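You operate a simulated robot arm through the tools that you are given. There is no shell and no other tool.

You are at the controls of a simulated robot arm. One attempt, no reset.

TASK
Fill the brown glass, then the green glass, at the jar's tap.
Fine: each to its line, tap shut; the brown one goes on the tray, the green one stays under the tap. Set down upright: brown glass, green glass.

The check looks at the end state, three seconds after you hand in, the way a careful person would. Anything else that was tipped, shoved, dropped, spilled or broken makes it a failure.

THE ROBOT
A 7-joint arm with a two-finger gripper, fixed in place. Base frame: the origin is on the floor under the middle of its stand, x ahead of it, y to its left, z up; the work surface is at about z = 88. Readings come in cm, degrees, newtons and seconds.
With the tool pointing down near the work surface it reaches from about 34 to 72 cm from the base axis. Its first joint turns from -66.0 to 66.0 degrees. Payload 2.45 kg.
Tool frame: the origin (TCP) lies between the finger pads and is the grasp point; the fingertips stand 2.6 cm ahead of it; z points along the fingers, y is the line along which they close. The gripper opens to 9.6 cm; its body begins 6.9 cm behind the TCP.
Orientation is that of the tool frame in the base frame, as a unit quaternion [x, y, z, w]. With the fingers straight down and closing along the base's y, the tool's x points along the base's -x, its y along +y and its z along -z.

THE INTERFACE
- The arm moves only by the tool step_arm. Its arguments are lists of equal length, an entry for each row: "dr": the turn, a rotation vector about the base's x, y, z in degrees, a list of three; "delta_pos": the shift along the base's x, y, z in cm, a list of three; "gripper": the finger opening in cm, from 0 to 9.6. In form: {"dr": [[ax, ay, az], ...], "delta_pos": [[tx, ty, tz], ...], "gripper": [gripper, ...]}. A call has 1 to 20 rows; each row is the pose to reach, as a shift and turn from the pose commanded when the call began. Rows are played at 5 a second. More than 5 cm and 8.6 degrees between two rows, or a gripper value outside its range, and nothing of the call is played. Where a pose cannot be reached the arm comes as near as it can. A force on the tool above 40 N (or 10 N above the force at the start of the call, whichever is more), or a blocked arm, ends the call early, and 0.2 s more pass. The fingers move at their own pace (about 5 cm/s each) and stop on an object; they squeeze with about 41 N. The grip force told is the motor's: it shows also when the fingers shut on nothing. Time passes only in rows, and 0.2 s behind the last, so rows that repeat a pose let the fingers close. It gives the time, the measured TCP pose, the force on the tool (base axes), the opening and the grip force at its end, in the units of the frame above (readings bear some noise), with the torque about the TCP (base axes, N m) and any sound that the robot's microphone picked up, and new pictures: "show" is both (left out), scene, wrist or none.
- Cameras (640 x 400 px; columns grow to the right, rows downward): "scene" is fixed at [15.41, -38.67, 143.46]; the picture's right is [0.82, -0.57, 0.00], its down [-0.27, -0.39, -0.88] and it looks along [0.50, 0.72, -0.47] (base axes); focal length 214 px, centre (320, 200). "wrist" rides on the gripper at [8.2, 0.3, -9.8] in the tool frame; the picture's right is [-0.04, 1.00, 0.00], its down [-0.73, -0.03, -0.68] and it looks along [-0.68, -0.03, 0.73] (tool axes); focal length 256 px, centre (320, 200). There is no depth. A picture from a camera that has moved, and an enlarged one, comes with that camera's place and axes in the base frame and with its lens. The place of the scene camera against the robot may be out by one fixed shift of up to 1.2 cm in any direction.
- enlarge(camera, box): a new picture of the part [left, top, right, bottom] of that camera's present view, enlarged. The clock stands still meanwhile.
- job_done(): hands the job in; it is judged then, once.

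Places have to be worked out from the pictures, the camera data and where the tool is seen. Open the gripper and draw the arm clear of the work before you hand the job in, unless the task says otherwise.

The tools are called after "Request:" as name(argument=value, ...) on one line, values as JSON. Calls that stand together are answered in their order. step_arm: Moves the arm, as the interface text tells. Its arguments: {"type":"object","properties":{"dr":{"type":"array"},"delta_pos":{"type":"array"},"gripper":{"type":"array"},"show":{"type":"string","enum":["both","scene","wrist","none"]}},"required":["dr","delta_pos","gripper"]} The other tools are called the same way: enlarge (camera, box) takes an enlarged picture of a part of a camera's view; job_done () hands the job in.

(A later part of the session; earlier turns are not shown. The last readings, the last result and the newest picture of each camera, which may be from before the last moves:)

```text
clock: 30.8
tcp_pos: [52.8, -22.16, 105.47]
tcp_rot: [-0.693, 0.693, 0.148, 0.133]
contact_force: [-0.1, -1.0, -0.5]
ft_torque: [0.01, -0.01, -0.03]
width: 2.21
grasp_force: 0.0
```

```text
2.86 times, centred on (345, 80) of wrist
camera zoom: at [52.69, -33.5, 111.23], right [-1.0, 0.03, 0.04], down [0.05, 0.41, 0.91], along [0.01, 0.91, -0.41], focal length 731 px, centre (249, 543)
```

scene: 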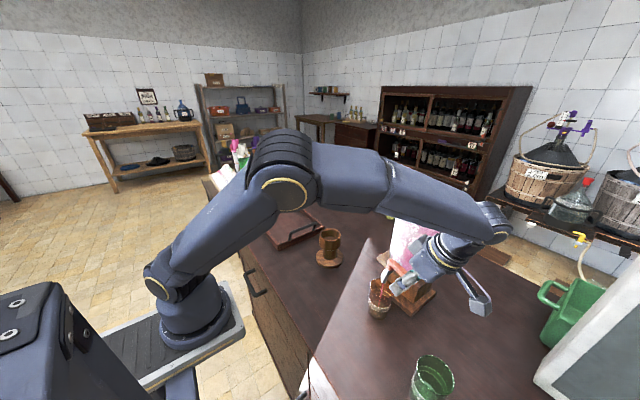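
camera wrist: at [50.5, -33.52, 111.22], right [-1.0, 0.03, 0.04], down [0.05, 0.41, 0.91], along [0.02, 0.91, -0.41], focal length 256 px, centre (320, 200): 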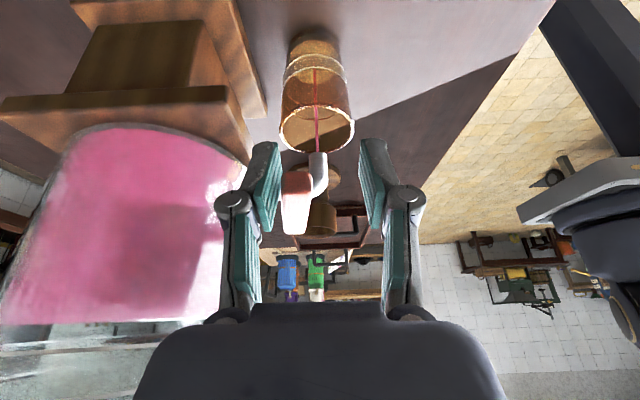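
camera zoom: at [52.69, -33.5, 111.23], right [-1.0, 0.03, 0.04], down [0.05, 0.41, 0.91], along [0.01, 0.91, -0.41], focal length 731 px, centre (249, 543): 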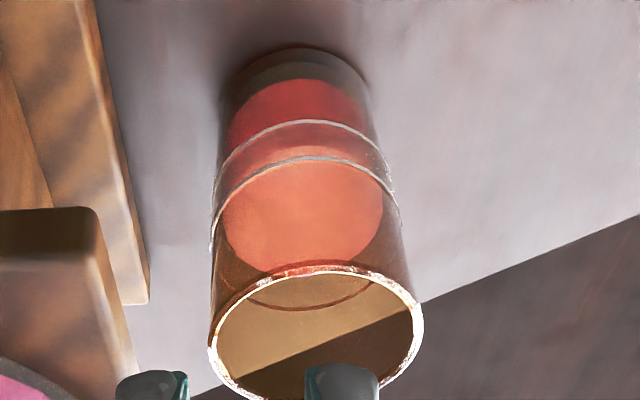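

The stream has stopped and the lever is back near closed. I'll zoom in to judge the level precisely against the band and check that the lever is fully shut.

Request:
enlarge(camera="wrist", box=[315, 20, 385, 125])

Request:
enlarge(camera="scene", box=[372, 274, 397, 324])

Request:
enlarge(camera="scene", box=[375, 240, 435, 290])

```text
3.81 times, centred on (350, 72) of wrist
camera zoom: at [52.69, -33.5, 111.23], right [-1.0, 0.03, 0.04], down [0.05, 0.41, 0.91], along [0.01, 0.91, -0.41], focal length 975 px, centre (206, 686)
```

zoom: 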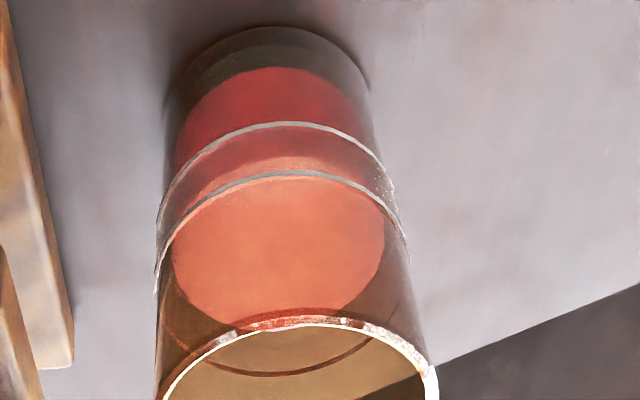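

```text
8.00 times, centred on (384, 299) of scene
camera zoom: at [15.41, -38.67, 143.46], right [0.82, -0.57, 0.0], down [-0.27, -0.39, -0.88], along [0.5, 0.72, -0.47], focal length 1716 px, centre (-196, -592)
```

zoom: 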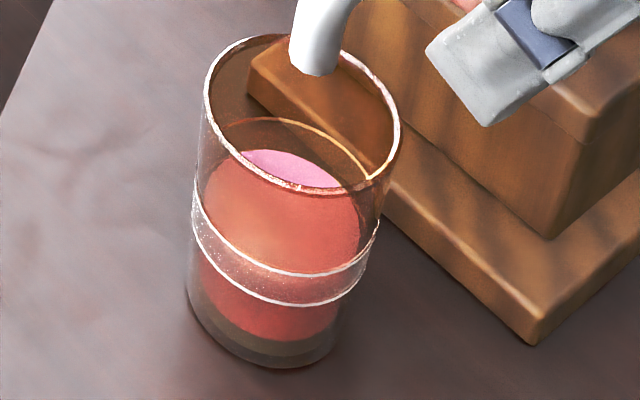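

```text
8.00 times, centred on (405, 265) of scene
camera zoom: at [15.41, -38.67, 143.46], right [0.82, -0.57, 0.0], down [-0.27, -0.39, -0.88], along [0.5, 0.72, -0.47], focal length 1716 px, centre (-360, -320)
```

zoom: 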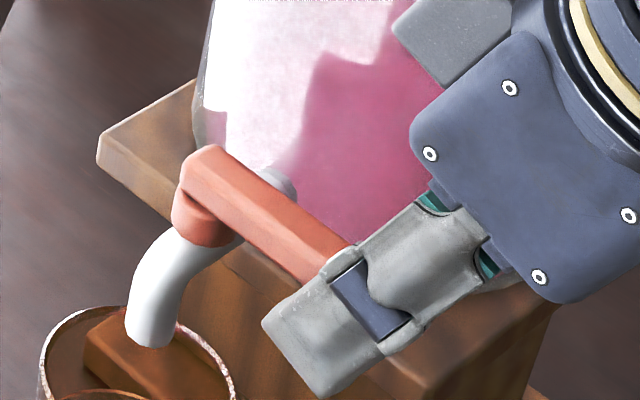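

By the geometry, the surface sits at z≈92.1–92.35 inside a band of about 91.8–93.3, i.e. in the lower third. I'll give a brief top-up of about 0.25 cm by pulling the lever slightly open for under a second and pushing it shut again.

Request:
step_arm(dr=[[0, 0, 0], [0, 0, 0], [0, 0, 0], [0, 0, 0], [0, 0, 0], [0, 0, 0], [0, 0, 0], [0, 0, 0], [0, 0, 0], [0, 0, 0], [0, 0, 0]], delta_pos=[[-0.9, 0, 0], [-1.5, 0, 0], [-1.9, 0, 0], [-1.9, 0, 0], [-1.5, 0, 0], [-1.1, 0, 0], [-0.7, 0, 0], [-0.4, 0, 0], [-0.1, 0, 0], [0.05, 0, 0], [0.05, 0, 0]], gripper=[2.2, 2.2, 2.2, 2.2, 2.2, 2.2, 2.2, 2.2, 2.2, 2.2, 2.2], show="none")

Request:
enlarge(camera="wrist", box=[315, 20, 385, 125])

Request:
enlarge(camera="scene", box=[372, 274, 397, 324])

Request:
enlarge(camera="wrist", box=[240, 80, 440, 220])

```text
clock: 33.2
tcp_pos: [52.73, -22.21, 105.43]
tcp_rot: [0.693, -0.692, -0.149, -0.133]
contact_force: [-0.1, -0.3, -0.3]
ft_torque: [-0.01, -0.02, 0.0]
width: 2.22
grasp_force: 0.1
```

```text
3.81 times, centred on (350, 72) of wrist
camera zoom: at [52.7, -33.51, 111.2], right [-1.0, 0.03, 0.04], down [0.05, 0.41, 0.91], along [0.01, 0.91, -0.41], focal length 975 px, centre (206, 686)
```

zoom: 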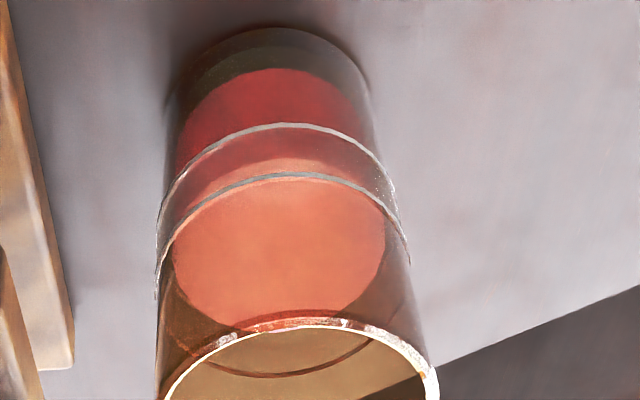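

```text
8.00 times, centred on (384, 299) of scene
camera zoom: at [15.41, -38.67, 143.46], right [0.82, -0.57, 0.0], down [-0.27, -0.39, -0.88], along [0.5, 0.72, -0.47], focal length 1716 px, centre (-196, -592)
```

zoom: 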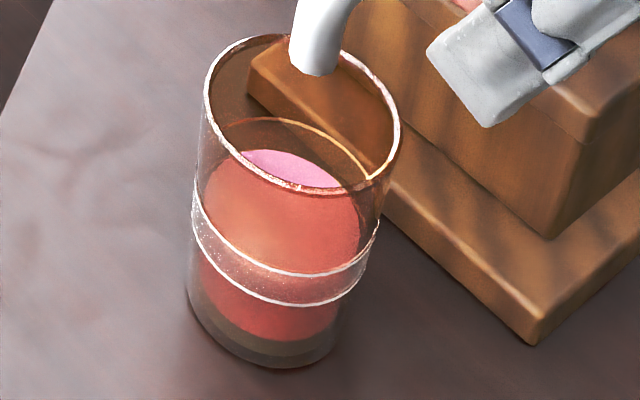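

```text
2.86 times, centred on (340, 150) of wrist
camera zoom: at [52.7, -33.51, 111.2], right [-1.0, 0.03, 0.04], down [0.05, 0.41, 0.91], along [0.01, 0.91, -0.41], focal length 731 px, centre (263, 343)
```

zoom: 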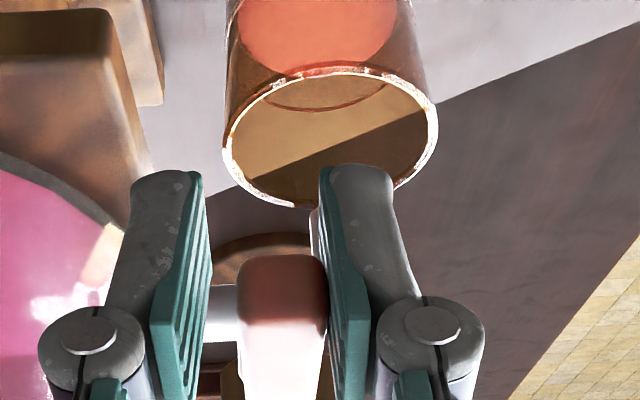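

The level hardly changed, because the opening was too brief. I'll repeat with about 1.4 s of hold.

Request:
step_arm(dr=[[0, 0, 0], [0, 0, 0], [0, 0, 0], [0, 0, 0], [0, 0, 0], [0, 0, 0], [0, 0, 0], [0, 0, 0], [0, 0, 0], [0, 0, 0], [0, 0, 0], [0, 0, 0], [0, 0, 0], [0, 0, 0], [0, 0, 0], [0, 0, 0]], delta_pos=[[-0.9, 0, 0], [-1.5, 0, 0], [-1.9, 0, 0], [-1.9, 0, 0], [-1.9, 0, 0], [-1.9, 0, 0], [-1.9, 0, 0], [-1.9, 0, 0], [-1.5, 0, 0], [-1.1, 0, 0], [-0.7, 0, 0], [-0.4, 0, 0], [-0.1, 0, 0], [0, 0, 0], [0, 0, 0], [0, 0, 0]], gripper=[2.2, 2.2, 2.2, 2.2, 2.2, 2.2, 2.2, 2.2, 2.2, 2.2, 2.2, 2.2, 2.2, 2.2, 2.2, 2.2], show="none")

Request:
enlarge(camera="wrist", box=[315, 20, 385, 125])

Request:
enlarge(camera="scene", box=[372, 274, 397, 324])

Request:
enlarge(camera="wrist", box=[240, 80, 440, 220])

```text
clock: 36.6
tcp_pos: [52.92, -22.13, 105.45]
tcp_rot: [-0.692, 0.693, 0.148, 0.134]
contact_force: [-0.3, -0.1, 0.5]
ft_torque: [-0.01, 0.01, -0.02]
width: 2.19
grasp_force: 0.2
```

```text
3.81 times, centred on (350, 72) of wrist
camera zoom: at [52.76, -33.51, 111.17], right [-1.0, 0.03, 0.04], down [0.05, 0.41, 0.91], along [0.01, 0.91, -0.41], focal length 975 px, centre (206, 686)
```

zoom: 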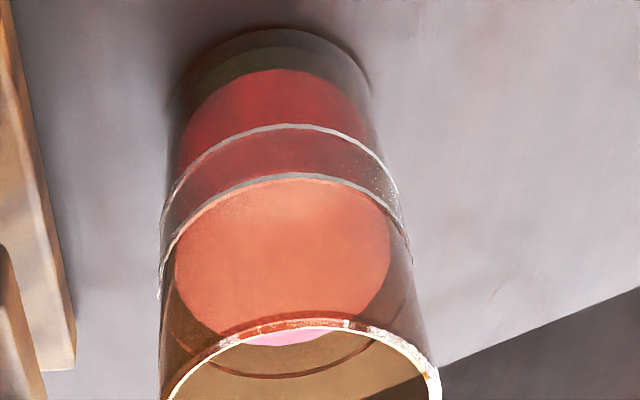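

```text
8.00 times, centred on (384, 299) of scene
camera zoom: at [15.41, -38.67, 143.46], right [0.82, -0.57, 0.0], down [-0.27, -0.39, -0.88], along [0.5, 0.72, -0.47], focal length 1716 px, centre (-196, -592)
```

zoom: 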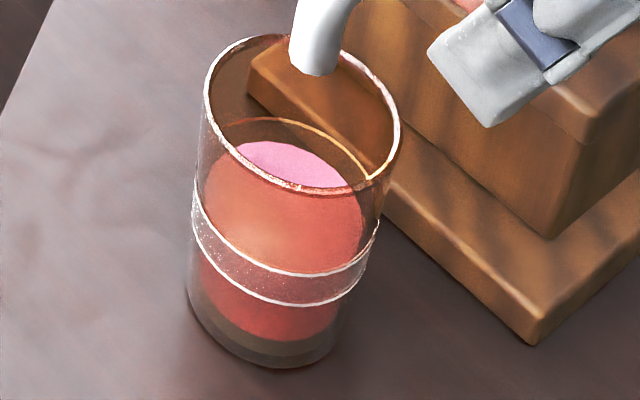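

```text
2.86 times, centred on (340, 150) of wrist
camera zoom: at [52.76, -33.51, 111.17], right [-1.0, 0.03, 0.04], down [0.05, 0.41, 0.91], along [0.01, 0.91, -0.41], focal length 731 px, centre (263, 343)
```

zoom: 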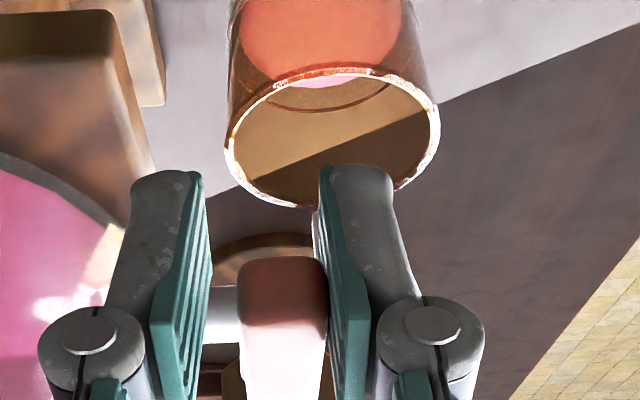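

The level now reads z≈92.7 against a band of 91.8–93.3, essentially centred. To make sure the tap is fully shut I'll nudge the lever +0.15 cm further and watch the force.

Request:
step_arm(dr=[[0, 0, 0], [0, 0, 0], [0, 0, 0]], delta_pos=[[0.08, 0, 0], [0.15, 0, 0], [0.15, 0, 0]], gripper=[2.2, 2.2, 2.2], show="none")

Request:
enlarge(camera="wrist", box=[240, 80, 440, 220])

Request:
enlarge(camera="scene", box=[375, 240, 435, 290])

```text
clock: 37.4
tcp_pos: [53.09, -22.21, 105.4]
tcp_rot: [-0.692, 0.693, 0.149, 0.134]
contact_force: [-1.9, 0.4, -0.7]
ft_torque: [0.01, 0.06, 0.02]
width: 2.3
grasp_force: 0.5
```

```text
2.86 times, centred on (340, 150) of wrist
camera zoom: at [52.88, -33.46, 111.2], right [-1.0, 0.03, 0.04], down [0.05, 0.41, 0.91], along [0.01, 0.91, -0.41], focal length 731 px, centre (263, 343)
```

zoom: 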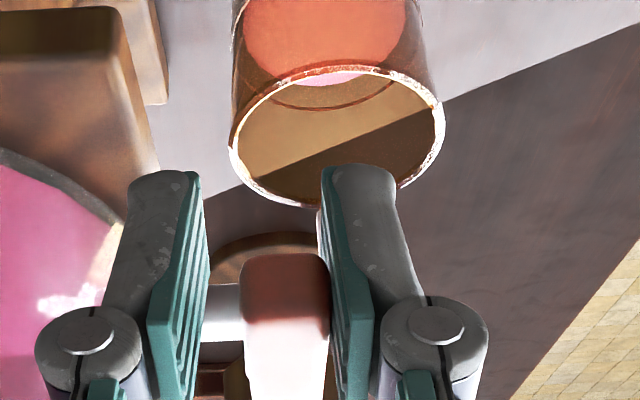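

```text
8.00 times, centred on (405, 265) of scene
camera zoom: at [15.41, -38.67, 143.46], right [0.82, -0.57, 0.0], down [-0.27, -0.39, -0.88], along [0.5, 0.72, -0.47], focal length 1716 px, centre (-360, -320)
```

zoom: 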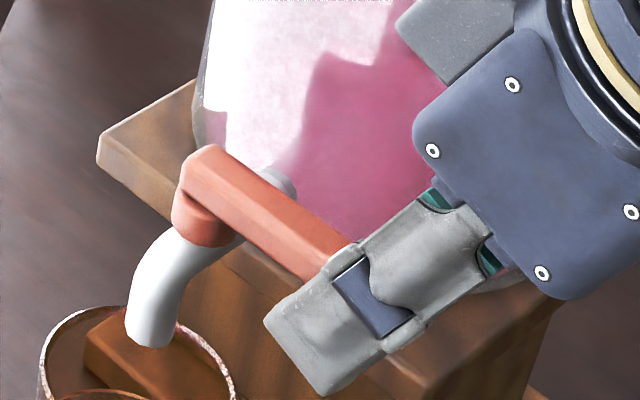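

Fx went to -1.9 N and the finger yielded slightly, so the lever is at its closed stop. I'll recentre the fork, open it a little, and lift straight up off the lever, then back away toward -y.

Request:
step_arm(dr=[[0, 0, 0], [0, 0, 0], [0, 0, 0], [0, 0, 0], [0, 0, 0], [0, 0, 0], [0, 0, 0], [0, 0, 0], [0, 0, 0], [0, 0, 0]], delta_pos=[[-0.3, 0, 0], [-0.6, 0, 0], [-0.6, 0, 0], [-0.6, 0, 1], [-0.6, 0, 2.5], [-0.6, -0.2, 4], [-0.6, -1, 6], [-0.8, -2.5, 8], [-1.2, -4.5, 11], [-1.5, -6.5, 14]], gripper=[2.2, 3.4, 3.8, 3.8, 3.8, 3.8, 3.8, 3.8, 3.8, 3.8], show="both")

```text
clock: 39.6
tcp_pos: [51.52, -28.72, 119.37]
tcp_rot: [-0.692, 0.693, 0.149, 0.133]
contact_force: [-0.1, -0.4, -0.1]
ft_torque: [-0.01, -0.01, 0.01]
width: 3.82
grasp_force: 0.1
camera wrist: at [51.36, -40.02, 125.15], right [-1.0, 0.03, 0.04], down [0.05, 0.41, 0.91], along [0.01, 0.91, -0.41], focal length 256 px, centre (320, 200)
```

scene: 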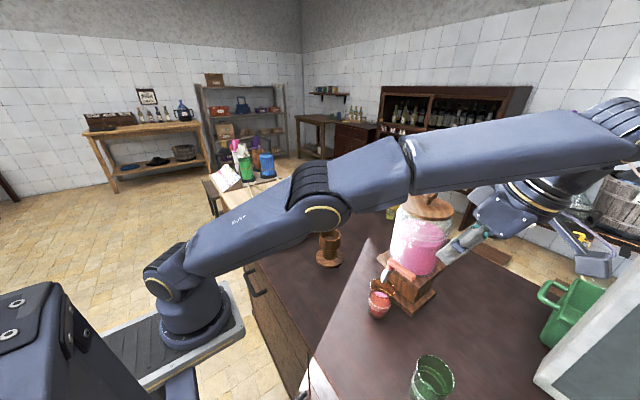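
wrist: 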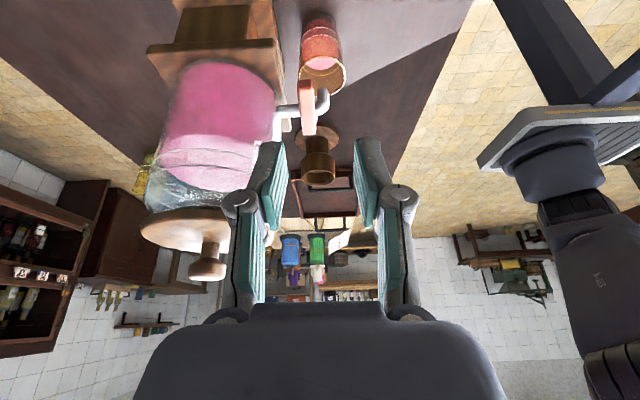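

Clear of the tap, and the brown glass shows its fill at the line. Next I'll untilt the tool to vertical while pulling back toward the robot, keeping high.

Request:
step_arm(dr=[[-6, 0, 0], [-12, 0, 0], [-18, 0, 0], [-23, 0, 0], [-23, 0, 0]], delta_pos=[[-1.5, 0.5, 0.5], [-3.5, 1.5, 1], [-5.5, 3, 1], [-7.5, 5, 1], [-8.5, 7, 1]], gripper=[3.8, 3.8, 3.8, 3.8, 3.8], show="none")

```text
clock: 40.8
tcp_pos: [42.81, -21.81, 120.33]
tcp_rot: [-0.705, 0.709, 0.007, -0.008]
contact_force: [0.2, -0.1, -0.5]
ft_torque: [0.03, 0.03, 0.01]
width: 3.8
grasp_force: 0.0
```

The tool is vertical now. I'll yaw back by -108° so the gripper faces radially toward the brown glass at azimuth about -18°, opening fully.

Request:
step_arm(dr=[[0, 0, -8], [0, 0, -16], [0, 0, -24], [0, 0, -32], [0, 0, -40], [0, 0, -48], [0, 0, -56], [0, 0, -64], [0, 0, -72], [0, 0, -80], [0, 0, -88], [0, 0, -96], [0, 0, -102], [0, 0, -108]], delta_pos=[[0, 0.6, 0], [0, 1.2, 0], [0, 2, 0], [0, 3, 0], [0, 4, 0], [0, 5, 0], [0, 6, 0], [0, 7, 0], [0, 7.5, 0], [-0.5, 8, -1], [-1, 8.3, -2], [-1.5, 8.6, -3], [-1.8, 8.6, -3], [-1.8, 8.6, -3]], gripper=[3.8, 3.8, 3.8, 3.8, 5, 6, 7, 8, 9, 9.6, 9.6, 9.6, 9.6, 9.6], show="both")

```text
clock: 43.8
tcp_pos: [41.22, -13.11, 117.41]
tcp_rot: [0.16, 0.987, 0.011, 0.001]
contact_force: [-0.1, 0.3, 0.3]
ft_torque: [0.0, -0.01, -0.03]
width: 9.59
grasp_force: 0.0
camera wrist: at [33.59, -10.43, 127.13], right [0.35, 0.94, 0.02], down [0.68, -0.27, 0.68], along [0.64, -0.22, -0.74], focal length 256 px, centre (320, 200)
```

scene: 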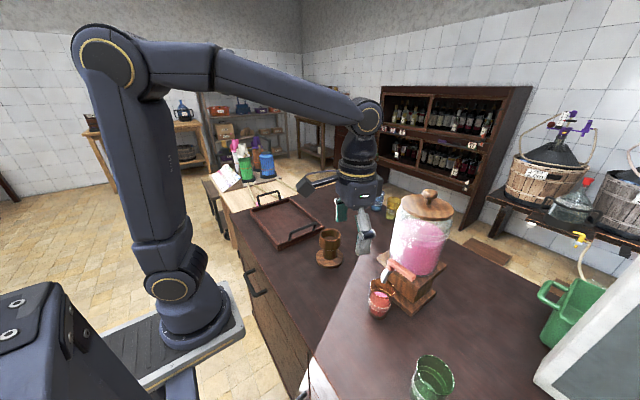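
wrist: 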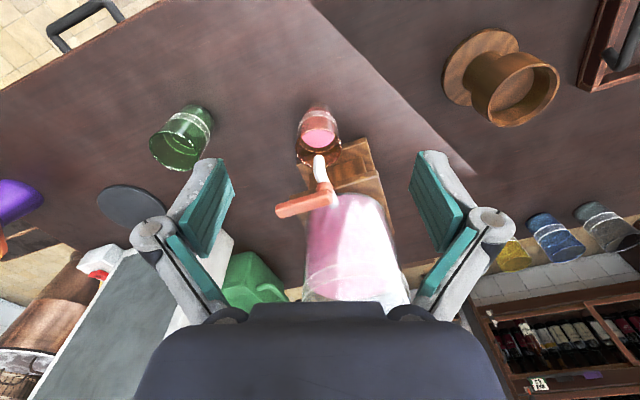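

Facing the glass now. I'll zoom the wrist view to refine the brown glass position before tilting in for the grasp.

Request:
enlarge(camera="wrist", box=[270, 90, 370, 190])

Request:
enlarge(camera="wrist", box=[130, 90, 230, 190])

```text
4.00 times, centred on (320, 140) of wrist
camera zoom: at [33.59, -10.43, 127.13], right [0.35, 0.94, 0.02], down [0.68, -0.27, 0.68], along [0.64, -0.22, -0.74], focal length 1024 px, centre (320, 440)
```

zoom: 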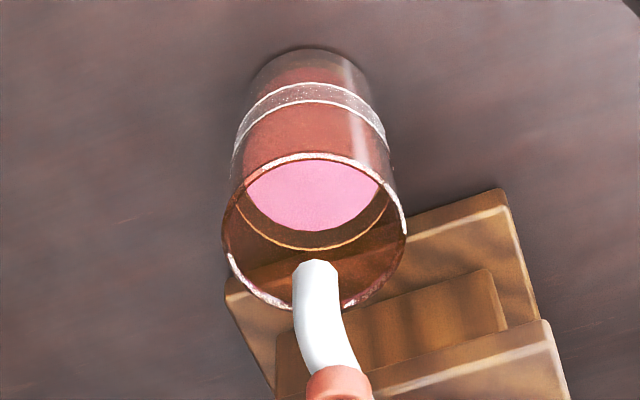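

```text
4.00 times, centred on (180, 140) of wrist
camera zoom: at [33.59, -10.43, 127.13], right [0.35, 0.94, 0.02], down [0.68, -0.27, 0.68], along [0.64, -0.22, -0.74], focal length 1024 px, centre (880, 440)
```

zoom: 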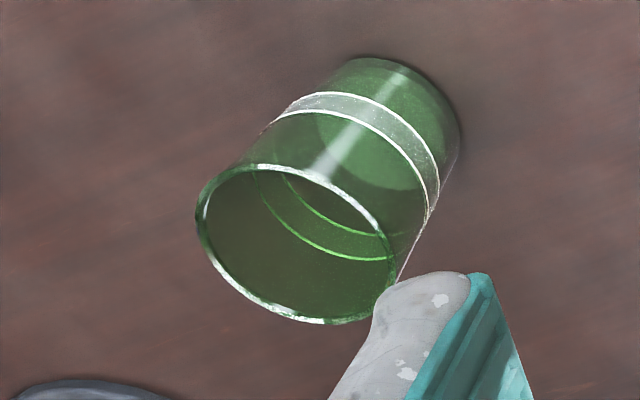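

I refine the brown glass to (51.0,-16.35), with its rim near z=96.7. Next I'll tilt 45° outward and move to a pre-grasp 9 cm back along the approach line.

Request:
step_arm(dr=[[-1.9, -5.3, 0], [-3.9, -10.6, 0], [-5.8, -15.9, 0], [-7.7, -21.2, 0], [-9.6, -26.4, 0], [-11.6, -31.7, 0], [-13.5, -37, 0], [-15.4, -42.3, 0], [-15.4, -42.3, 0]], delta_pos=[[0.4, -0.1, -2], [0.8, -0.2, -4], [1.2, -0.3, -6], [1.6, -0.4, -8], [2, -0.5, -10], [2.5, -0.7, -12], [3, -0.8, -14], [3.5, -0.9, -15.5], [3.96, -1.05, -16.9]], gripper=[9.6, 9.6, 9.6, 9.6, 9.6, 9.6, 9.6, 9.6, 9.6], show="both")

```text
clock: 45.8
tcp_pos: [46.16, -14.56, 100.7]
tcp_rot: [0.143, 0.913, -0.061, 0.376]
contact_force: [0.3, 0.6, -0.2]
ft_torque: [0.04, 0.01, 0.03]
width: 9.6
grasp_force: 0.1
out of reach, approached as far as the arm can: row 6, 7, 8, 9
camera wrist: at [34.32, -10.31, 101.8], right [0.33, 0.94, 0.02], down [0.03, -0.04, 1.0], along [0.94, -0.33, -0.04], focal length 256 px, centre (320, 200)
```

scene: 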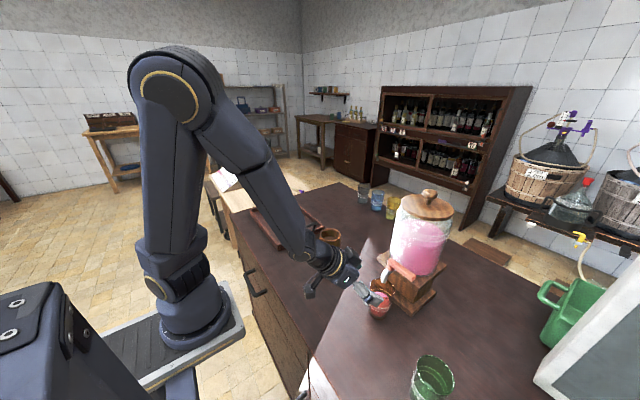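
wrist: 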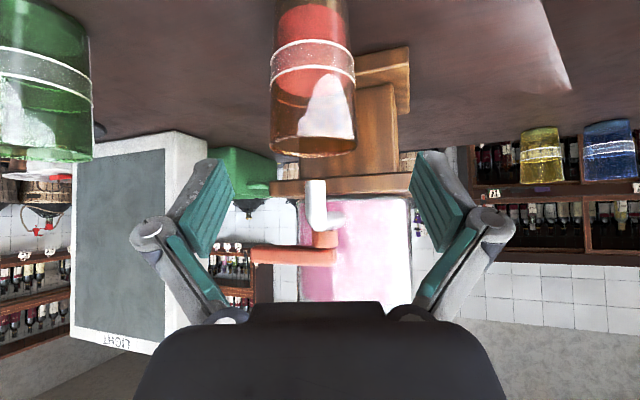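

The tilt is right (tool z ≈ (0.67,-0.22,-0.71)), but the inner reach limit stops me at (46.2,-14.6,100.7). That still works as a pre-grasp. I'll zoom the wrist view to check the level side-on and the alignment.

Request:
enlarge(camera="wrist", box=[240, 0, 400, 160])

Request:
enlarge(camera="scene", box=[310, 220, 430, 330])

```text
2.50 times, centred on (320, 80) of wrist
camera zoom: at [34.32, -10.31, 101.8], right [0.33, 0.94, 0.02], down [0.03, -0.04, 1.0], along [0.94, -0.33, -0.04], focal length 640 px, centre (320, 500)
```

zoom: 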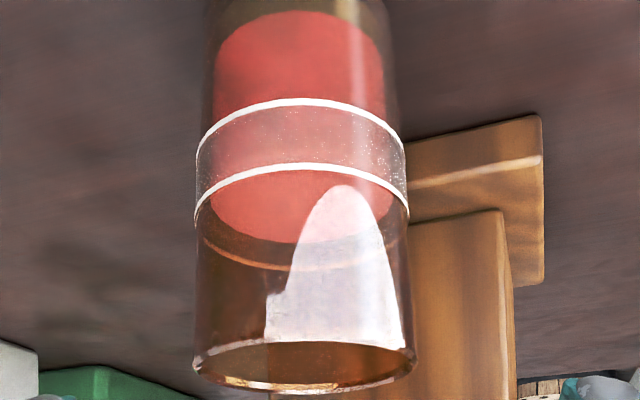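

```text
3.64 times, centred on (370, 275) of scene
camera zoom: at [15.41, -38.67, 143.46], right [0.82, -0.57, 0.0], down [-0.27, -0.39, -0.88], along [0.5, 0.72, -0.47], focal length 780 px, centre (138, -73)
```

zoom: 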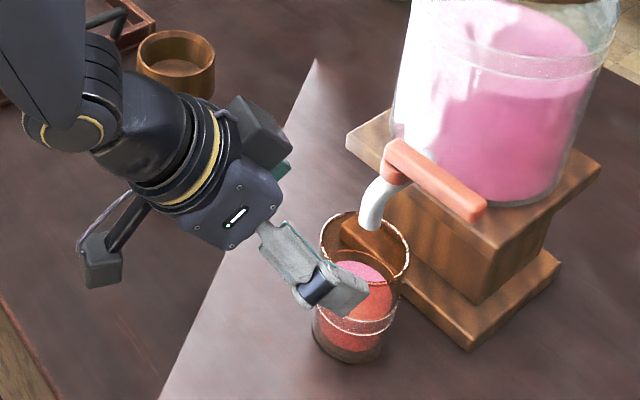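

The side-on view confirms the surface lies between the two lines, and the glass is laterally aligned for a TCP target of (51.0,-16.4,94). I'll advance about 60% of the way along the approach line and check clearance to the spout.

Request:
step_arm(dr=[[0, 0, 0], [0, 0, 0], [0, 0, 0], [0, 0, 0], [0, 0, 0], [0, 0, 0]], delta_pos=[[0.5, -0.2, -1], [1, -0.4, -2], [1.5, -0.6, -3], [2, -0.8, -3.7], [2.5, -0.95, -4.2], [2.9, -1.1, -4.6]], gripper=[9.6, 9.6, 9.6, 9.6, 9.6, 9.6], show="both")

Request:
enlarge(camera="scene", box=[310, 220, 430, 330])

```text
clock: 47.2
tcp_pos: [49.25, -15.78, 96.17]
tcp_rot: [0.143, 0.913, -0.064, 0.377]
contact_force: [-0.1, -0.1, -0.1]
ft_torque: [0.0, 0.01, 0.02]
width: 9.59
grasp_force: 0.1
camera wrist: at [37.24, -11.51, 97.15], right [0.33, 0.94, 0.02], down [0.03, -0.03, 1.0], along [0.94, -0.33, -0.04], focal length 256 px, centre (320, 200)
```

scene: 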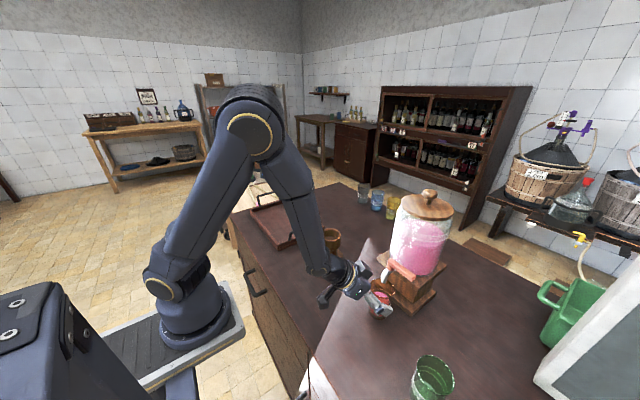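
wrist: 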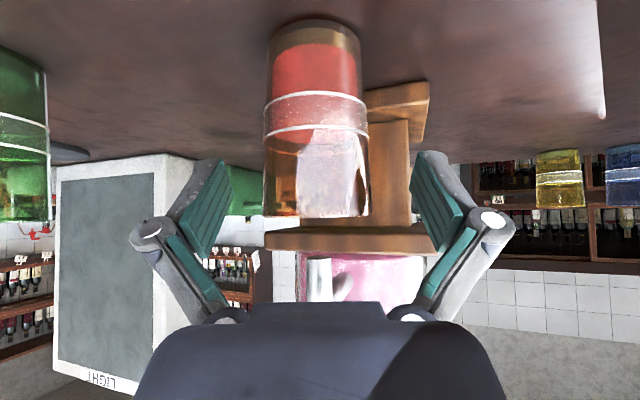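

```text
3.64 times, centred on (370, 275) of scene
camera zoom: at [15.41, -38.67, 143.46], right [0.82, -0.57, 0.0], down [-0.27, -0.39, -0.88], along [0.5, 0.72, -0.47], focal length 780 px, centre (138, -73)
```

zoom: 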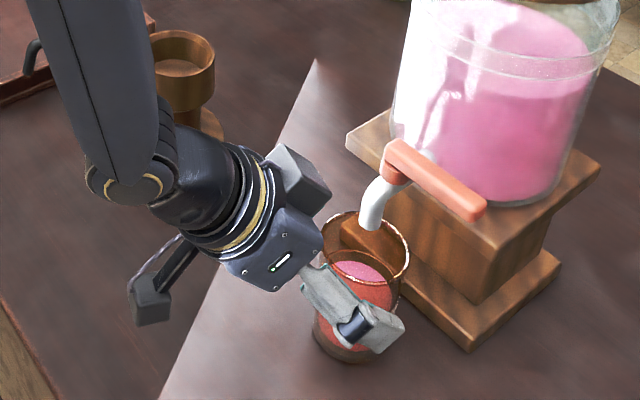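

The gripper body has a box on its upper side, and I estimate over 1 cm clearance to the spout at the grasp pose. I'll advance the rest slowly to (51.0,-16.4,93.4) without closing yet.

Request:
step_arm(dr=[[0, 0, 0], [0, 0, 0], [0, 0, 0], [0, 0, 0], [0, 0, 0], [0, 0, 0]], delta_pos=[[0.3, -0.1, -0.7], [0.7, -0.25, -1.4], [1.1, -0.4, -2.0], [1.4, -0.55, -2.4], [1.7, -0.65, -2.7], [1.95, -0.75, -2.7]], gripper=[9.6, 9.6, 9.6, 9.6, 9.6, 9.6], show="both")

Request:
enlarge(camera="scene", box=[320, 230, 430, 330])

Request:
enlarge(camera="wrist", box=[200, 30, 460, 330])

```text
clock: 48.6
tcp_pos: [51.2, -16.43, 93.48]
tcp_rot: [0.142, 0.913, -0.062, 0.376]
contact_force: [-0.2, 0.8, 0.1]
ft_torque: [-0.02, 0.0, -0.01]
width: 9.59
grasp_force: 0.0
camera wrist: at [39.18, -12.34, 94.53], right [0.33, 0.94, 0.02], down [0.03, -0.03, 1.0], along [0.94, -0.33, -0.04], focal length 256 px, centre (320, 200)
```

scene: 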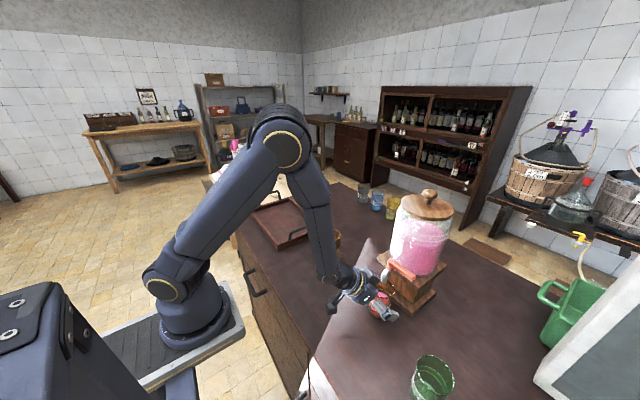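
wrist: 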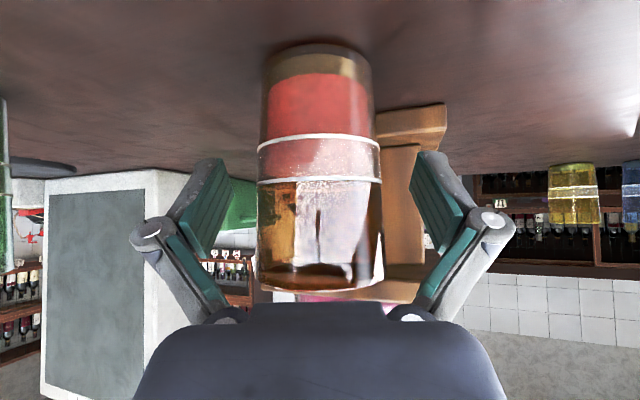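

```text
4.00 times, centred on (375, 280) of scene
camera zoom: at [15.41, -38.67, 143.46], right [0.82, -0.57, 0.0], down [-0.27, -0.39, -0.88], along [0.5, 0.72, -0.47], focal length 858 px, centre (100, -120)
```

zoom: 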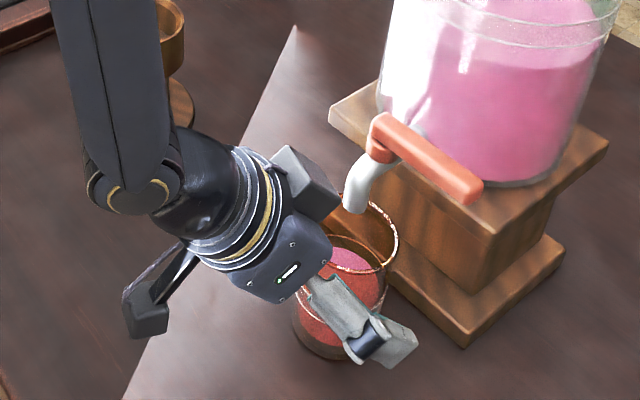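

```text
1.33 times, centred on (330, 180) of wrist
camera zoom: at [39.18, -12.34, 94.53], right [0.33, 0.94, 0.02], down [0.03, -0.03, 1.0], along [0.94, -0.33, -0.04], focal length 341 px, centre (307, 227)
```

zoom: 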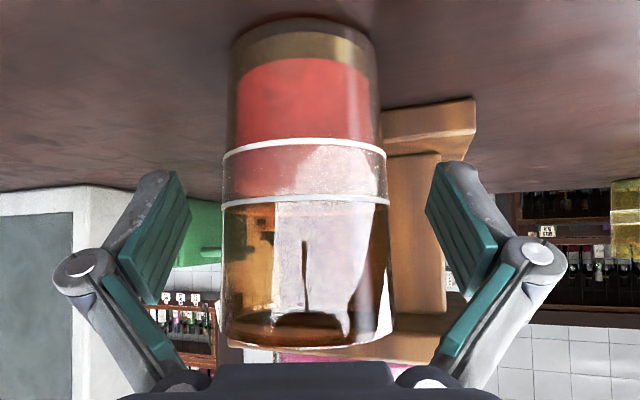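

Well centred on the glass, no contact, and the near-horizontal view puts the surface at z≈92.6, mid-band. Next I'll close the fingers on the glass.

Request:
step_arm(dr=[[0, 0, 0], [0, 0, 0], [0, 0, 0], [0, 0, 0], [0, 0, 0], [0, 0, 0]], delta_pos=[[0, 0, 0], [0, 0, 0], [0, 0, 0], [0, 0, 0], [0, 0, 0], [0, 0, 0]], gripper=[8, 7, 6.5, 6, 5, 5], show="both")

```text
clock: 50.0
tcp_pos: [51.15, -16.62, 93.5]
tcp_rot: [0.142, 0.913, -0.063, 0.377]
contact_force: [-1.3, 0.8, 3.1]
ft_torque: [-0.11, 0.14, -0.01]
width: 5.35
grasp_force: 38.9
camera wrist: at [39.18, -12.35, 94.55], right [0.33, 0.94, 0.02], down [0.03, -0.03, 1.0], along [0.94, -0.33, -0.04], focal length 256 px, centre (320, 200)
```

scene: 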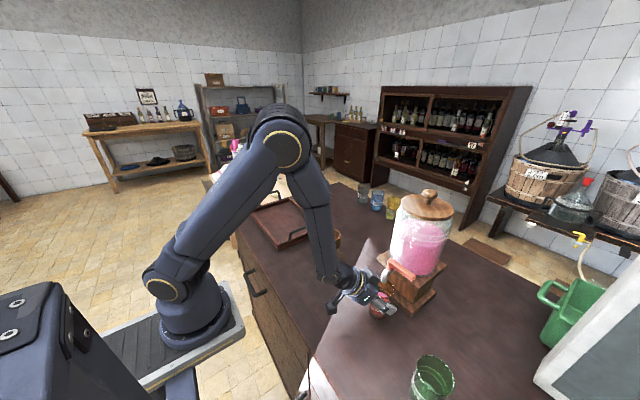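
wrist: 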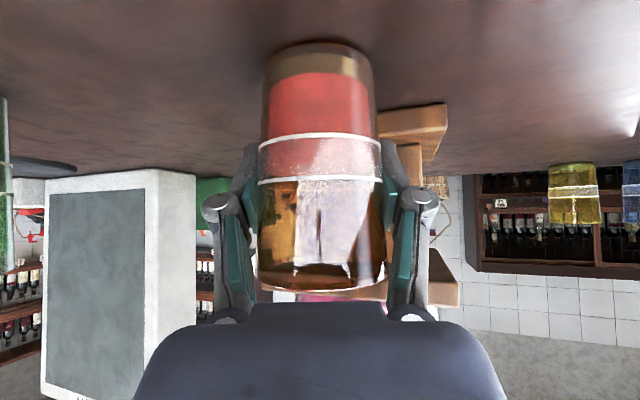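

Grip is firm at width 5.35 and 39 N. I'll lift 1.2 cm, staying below the spout tip, then slide the glass out sideways toward +y and a little toward the robot, slowly.

Request:
step_arm(dr=[[0, 0, 0], [0, 0, 0], [0, 0, 0], [0, 0, 0], [0, 0, 0], [0, 0, 0], [0, 0, 0], [0, 0, 0], [0, 0, 0], [0, 0, 0], [0, 0, 0], [0, 0, 0]], delta_pos=[[0, 0, 0.2], [0, 0, 0.5], [0, 0, 0.8], [-0.1, 0, 1.1], [-0.3, 0.2, 1.3], [-0.6, 0.5, 1.3], [-1, 0.9, 1.3], [-1.4, 1.5, 1.3], [-1.8, 2.2, 1.3], [-2.1, 2.9, 1.3], [-2.3, 3.5, 1.3], [-2.4, 3.9, 1.3]], gripper=[5, 5, 5, 5, 5, 5, 5, 5, 5, 5, 5, 5], show="both")

Request:
enlarge(camera="scene", box=[320, 230, 430, 330])

```text
clock: 52.6
tcp_pos: [48.9, -12.68, 94.74]
tcp_rot: [0.142, 0.913, -0.062, 0.377]
contact_force: [0.4, -0.1, -1.8]
ft_torque: [-0.03, 0.0, 0.01]
width: 5.34
grasp_force: 40.9
camera wrist: at [36.83, -8.37, 95.78], right [0.33, 0.94, 0.02], down [0.03, -0.03, 1.0], along [0.94, -0.33, -0.04], focal length 256 px, centre (320, 200)
```

scene: 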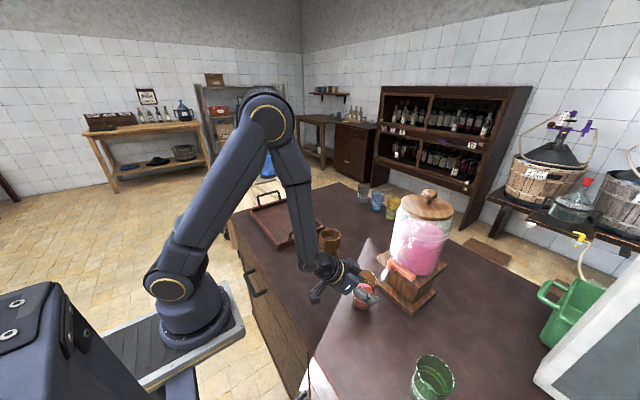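
wrist: 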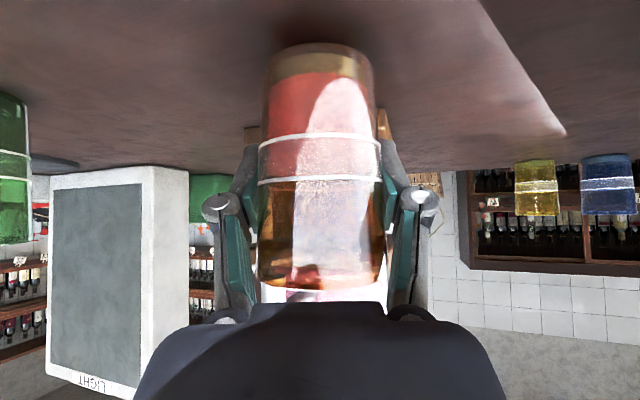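

```text
4.00 times, centred on (375, 280) of scene
camera zoom: at [15.41, -38.67, 143.46], right [0.82, -0.57, 0.0], down [-0.27, -0.39, -0.88], along [0.5, 0.72, -0.47], focal length 858 px, centre (100, -120)
```

zoom: 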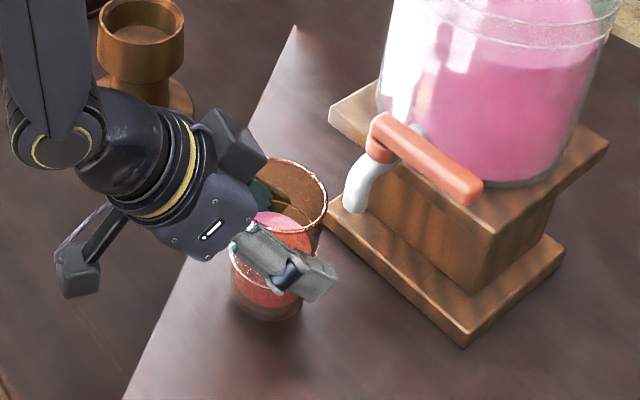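

The glass is out from under the spout, upright, and the tap is not dripping. I'll raise it smoothly by 16 cm to clear the wooden goblet and the tray handles.

Request:
step_arm(dr=[[0, 0, 0], [0, 0, 0], [0, 0, 0], [0, 0, 0], [0, 0, 0], [0, 0, 0], [0, 0, 0], [0, 0, 0], [0, 0, 0], [0, 0, 0], [0, 0, 0], [0, 0, 0], [0, 0, 0], [0, 0, 0], [0, 0, 0], [0, 0, 0], [0, 0, 0], [0, 0, 0], [0, 0, 0]], delta_pos=[[0, 0, 0.3], [0, 0, 0.8], [0, 0.1, 1.5], [0, 0.2, 2.4], [0, 0.3, 3.4], [0, 0.5, 4.4], [0.1, 0.7, 5.4], [0.2, 0.9, 6.4], [0.3, 1.1, 7.4], [0.4, 1.3, 8.4], [0.5, 1.5, 9.4], [0.6, 1.7, 10.4], [0.7, 1.9, 11.4], [0.8, 2, 12.4], [0.9, 2, 13.4], [1, 2, 14.4], [1, 2, 15.2], [1, 2, 15.8], [1, 2, 16]], gripper=[5, 5, 5, 5, 5, 5, 5, 5, 5, 5, 5, 5, 5, 5, 5, 5, 5, 5, 5], show="both")

```text
clock: 56.6
tcp_pos: [49.87, -10.72, 110.58]
tcp_rot: [0.142, 0.913, -0.063, 0.378]
contact_force: [-0.1, -0.1, -2.0]
ft_torque: [0.02, 0.0, 0.02]
width: 5.33
grasp_force: 40.9
camera wrist: at [37.84, -6.41, 111.78], right [0.33, 0.94, 0.02], down [0.03, -0.03, 1.0], along [0.94, -0.33, -0.04], focal length 256 px, centre (320, 200)
```

scene: 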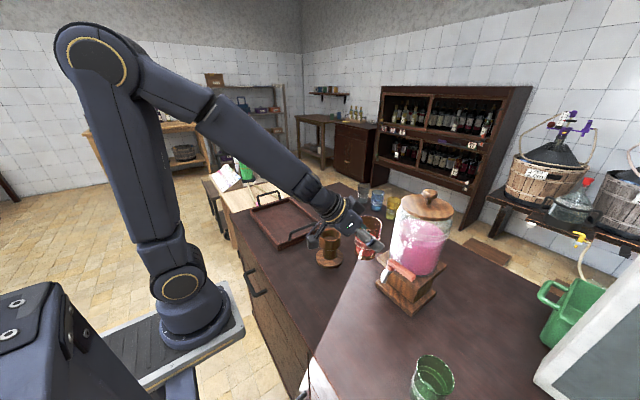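
wrist: 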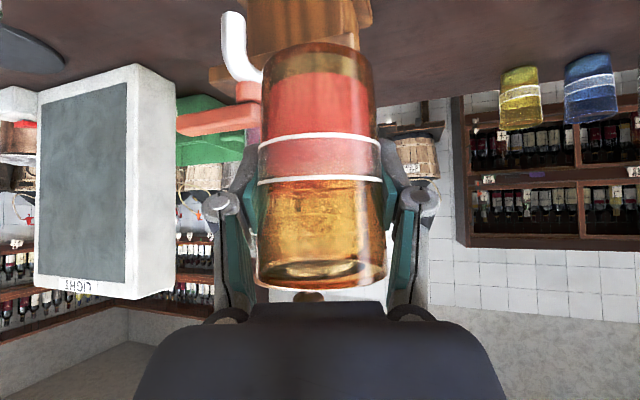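

Held upright, with the glass bottom at about z=105. I'll swing slowly around toward the tray, first half, turning the heading with the azimuth and passing above the goblet.

Request:
step_arm(dr=[[0, 0, 0.5], [0, 0, 1.8], [0, 0, 3.4], [0, 0, 5.2], [0, 0, 7.3], [0, 0, 9.4], [0, 0, 11.4], [0, 0, 13.5], [0, 0, 15.6], [0, 0, 17.7], [0, 0, 19.8], [0, 0, 21.8], [0, 0, 23.4], [0, 0, 24.7], [0, 0, 25.5], [0, 0, 26]], delta_pos=[[0.16, 0.43, 0], [0.57, 1.45, 0], [1.02, 2.69, 0.1], [1.51, 4.16, 0.2], [2.02, 5.86, 0.3], [2.48, 7.59, 0.4], [2.87, 9.34, 0.5], [3.21, 11.12, 0.5], [3.48, 12.92, 0.5], [3.7, 14.74, 0.5], [3.85, 16.58, 0.5], [3.94, 18.42, 0.5], [3.97, 19.82, 0.5], [3.96, 20.99, 0.5], [3.94, 21.69, 0.5], [3.93, 22.16, 0.5]], gripper=[5, 5, 5, 5, 5, 5, 5, 5, 5, 5, 5, 5, 5, 5, 5, 5], show="both")

```text
clock: 60.0
tcp_pos: [53.76, 11.45, 111.13]
tcp_rot: [-0.067, 0.921, 0.024, 0.382]
contact_force: [0.1, 0.5, -2.3]
ft_torque: [-0.02, -0.01, 0.03]
width: 5.32
grasp_force: 41.2
camera wrist: at [41.05, 10.05, 112.3], right [-0.11, 0.99, 0.02], down [0.04, -0.02, 1.0], along [0.99, 0.11, -0.04], focal length 256 px, centre (320, 200)
```

scene: 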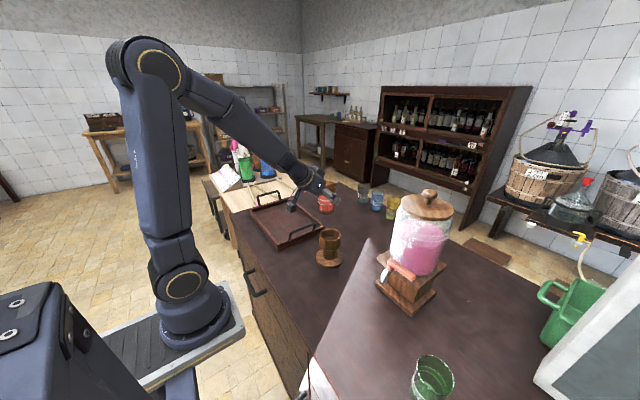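
wrist: 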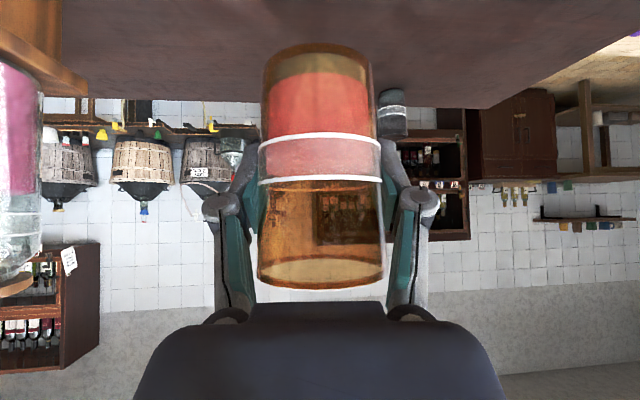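

Smooth so far. Correcting for the scene camera's shift of about (+1.2,+1.3), the tray interior is about x 40–60, y 25–56, so I'll aim for (49.5,36.5). Second half of the swing.

Request:
step_arm(dr=[[0, 0, 0.5], [0, 0, 1.8], [0, 0, 3.4], [0, 0, 5.2], [0, 0, 7.3], [0, 0, 9.4], [0, 0, 11.4], [0, 0, 13.5], [0, 0, 15.6], [0, 0, 17.7], [0, 0, 19.8], [0, 0, 21.8], [0, 0, 23.4], [0, 0, 24.7], [0, 0, 25.5], [0, 0, 26]], delta_pos=[[0.03, 0.48, 0], [0.08, 1.7, 0], [0.1, 3.17, 0], [0.07, 4.91, 0], [-0.02, 6.9, 0], [-0.19, 8.9, 0], [-0.44, 10.93, 0], [-0.76, 12.95, 0], [-1.15, 14.97, 0], [-1.63, 16.99, 0], [-2.18, 19.02, 0], [-2.81, 21.05, 0], [-3.33, 22.55, 0], [-3.79, 23.81, 0], [-4.09, 24.55, 0], [-4.3, 25.06, 0]], gripper=[5, 5, 5, 5, 5, 5, 5, 5, 5, 5, 5, 5, 5, 5, 5, 5], show="both")

Request:
enlarge(camera="scene", box=[230, 140, 350, 270])

```text
clock: 63.4
tcp_pos: [49.35, 36.79, 111.11]
tcp_rot: [-0.273, 0.883, 0.109, 0.366]
contact_force: [0.1, -0.9, -1.8]
ft_torque: [0.01, -0.01, -0.02]
width: 5.33
grasp_force: 41.4
camera wrist: at [38.71, 29.87, 112.23], right [-0.54, 0.84, 0.02], down [0.05, 0.0, 1.0], along [0.84, 0.54, -0.04], focal length 256 px, centre (320, 200)
```

scene: 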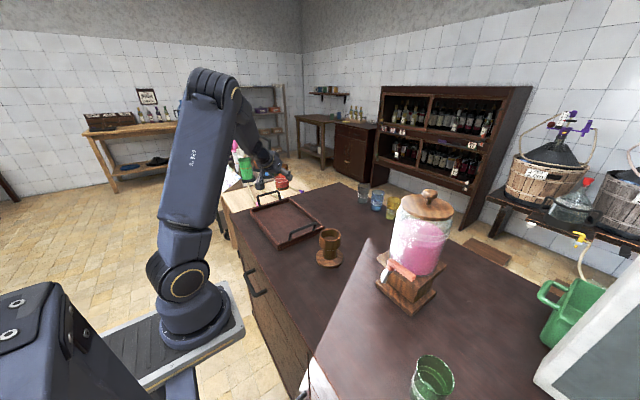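
wrist: 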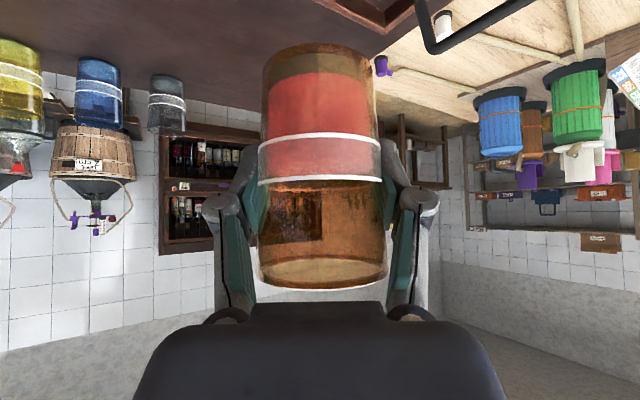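

```text
3.08 times, centred on (290, 205) of scene
camera zoom: at [15.41, -38.67, 143.46], right [0.82, -0.57, 0.0], down [-0.27, -0.39, -0.88], along [0.5, 0.72, -0.47], focal length 660 px, centre (412, 185)
```

zoom: 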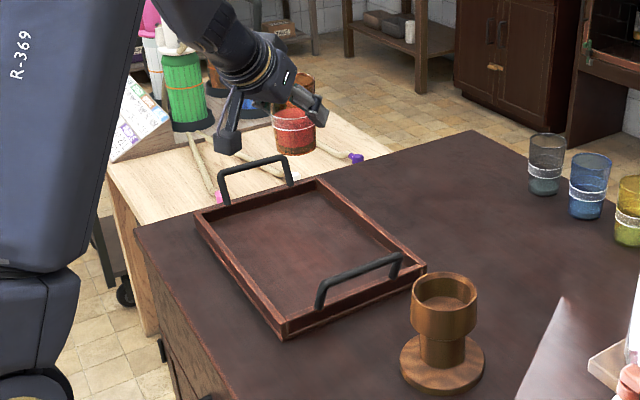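

The projection puts the glass right above the tray centre. I'll lower smoothly to about 2 cm above the expected contact.

Request:
step_arm(dr=[[0, 0, 0], [0, 0, 0], [0, 0, 0], [0, 0, 0], [0, 0, 0], [0, 0, 0], [0, 0, 0], [0, 0, 0], [0, 0, 0], [0, 0, 0], [0, 0, 0], [0, 0, 0], [0, 0, 0], [0, 0, 0], [0, 0, 0], [0, 0, 0], [0, 0, 0], [0, 0, 0], [0, 0, 0]], delta_pos=[[0, 0, -0.3], [0, 0, -0.8], [0, 0, -1.5], [0, 0, -2.4], [0, 0, -3.3], [0, 0, -4.2], [0, 0, -5.1], [0, 0, -6], [0, 0, -6.9], [0, 0, -7.8], [0, 0, -8.7], [0, 0, -9.6], [0, 0, -10.5], [0, 0, -11.4], [0, 0, -12.2], [0, 0, -13], [0, 0, -13.6], [0, 0, -14], [0, 0, -14.2]], gripper=[5, 5, 5, 5, 5, 5, 5, 5, 5, 5, 5, 5, 5, 5, 5, 5, 5, 5, 5], show="both")

Request:
enlarge(camera="scene", box=[230, 140, 350, 270])

```text
clock: 67.4
tcp_pos: [49.5, 36.58, 97.09]
tcp_rot: [-0.272, 0.883, 0.11, 0.368]
contact_force: [0.0, -0.4, -2.0]
ft_torque: [-0.04, 0.01, 0.02]
width: 5.31
grasp_force: 40.9
camera wrist: at [38.73, 29.73, 98.16], right [-0.54, 0.84, 0.02], down [0.05, 0.0, 1.0], along [0.84, 0.54, -0.04], focal length 256 px, centre (320, 200)
```

scene: 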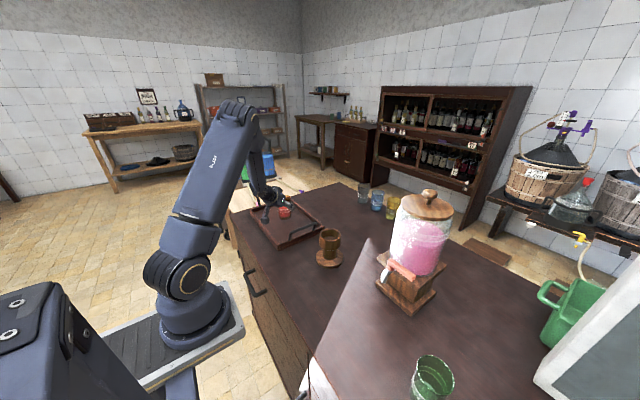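
wrist: 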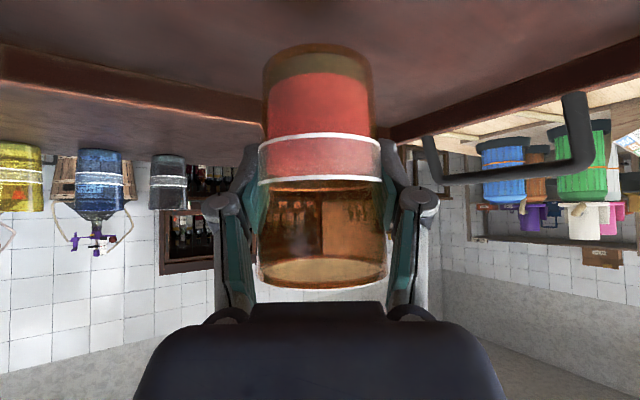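

```text
3.08 times, centred on (290, 205) of scene
camera zoom: at [15.41, -38.67, 143.46], right [0.82, -0.57, 0.0], down [-0.27, -0.39, -0.88], along [0.5, 0.72, -0.47], focal length 660 px, centre (412, 185)
```

zoom: 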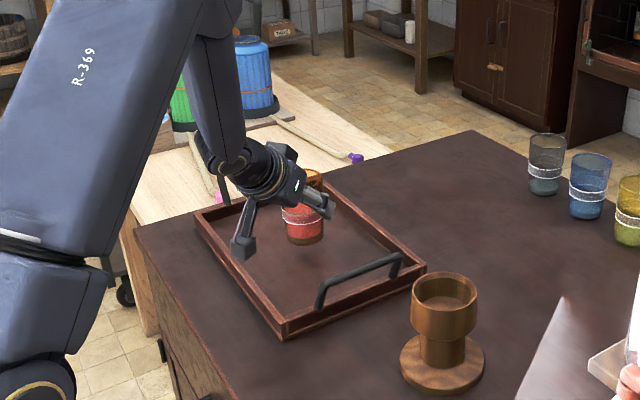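

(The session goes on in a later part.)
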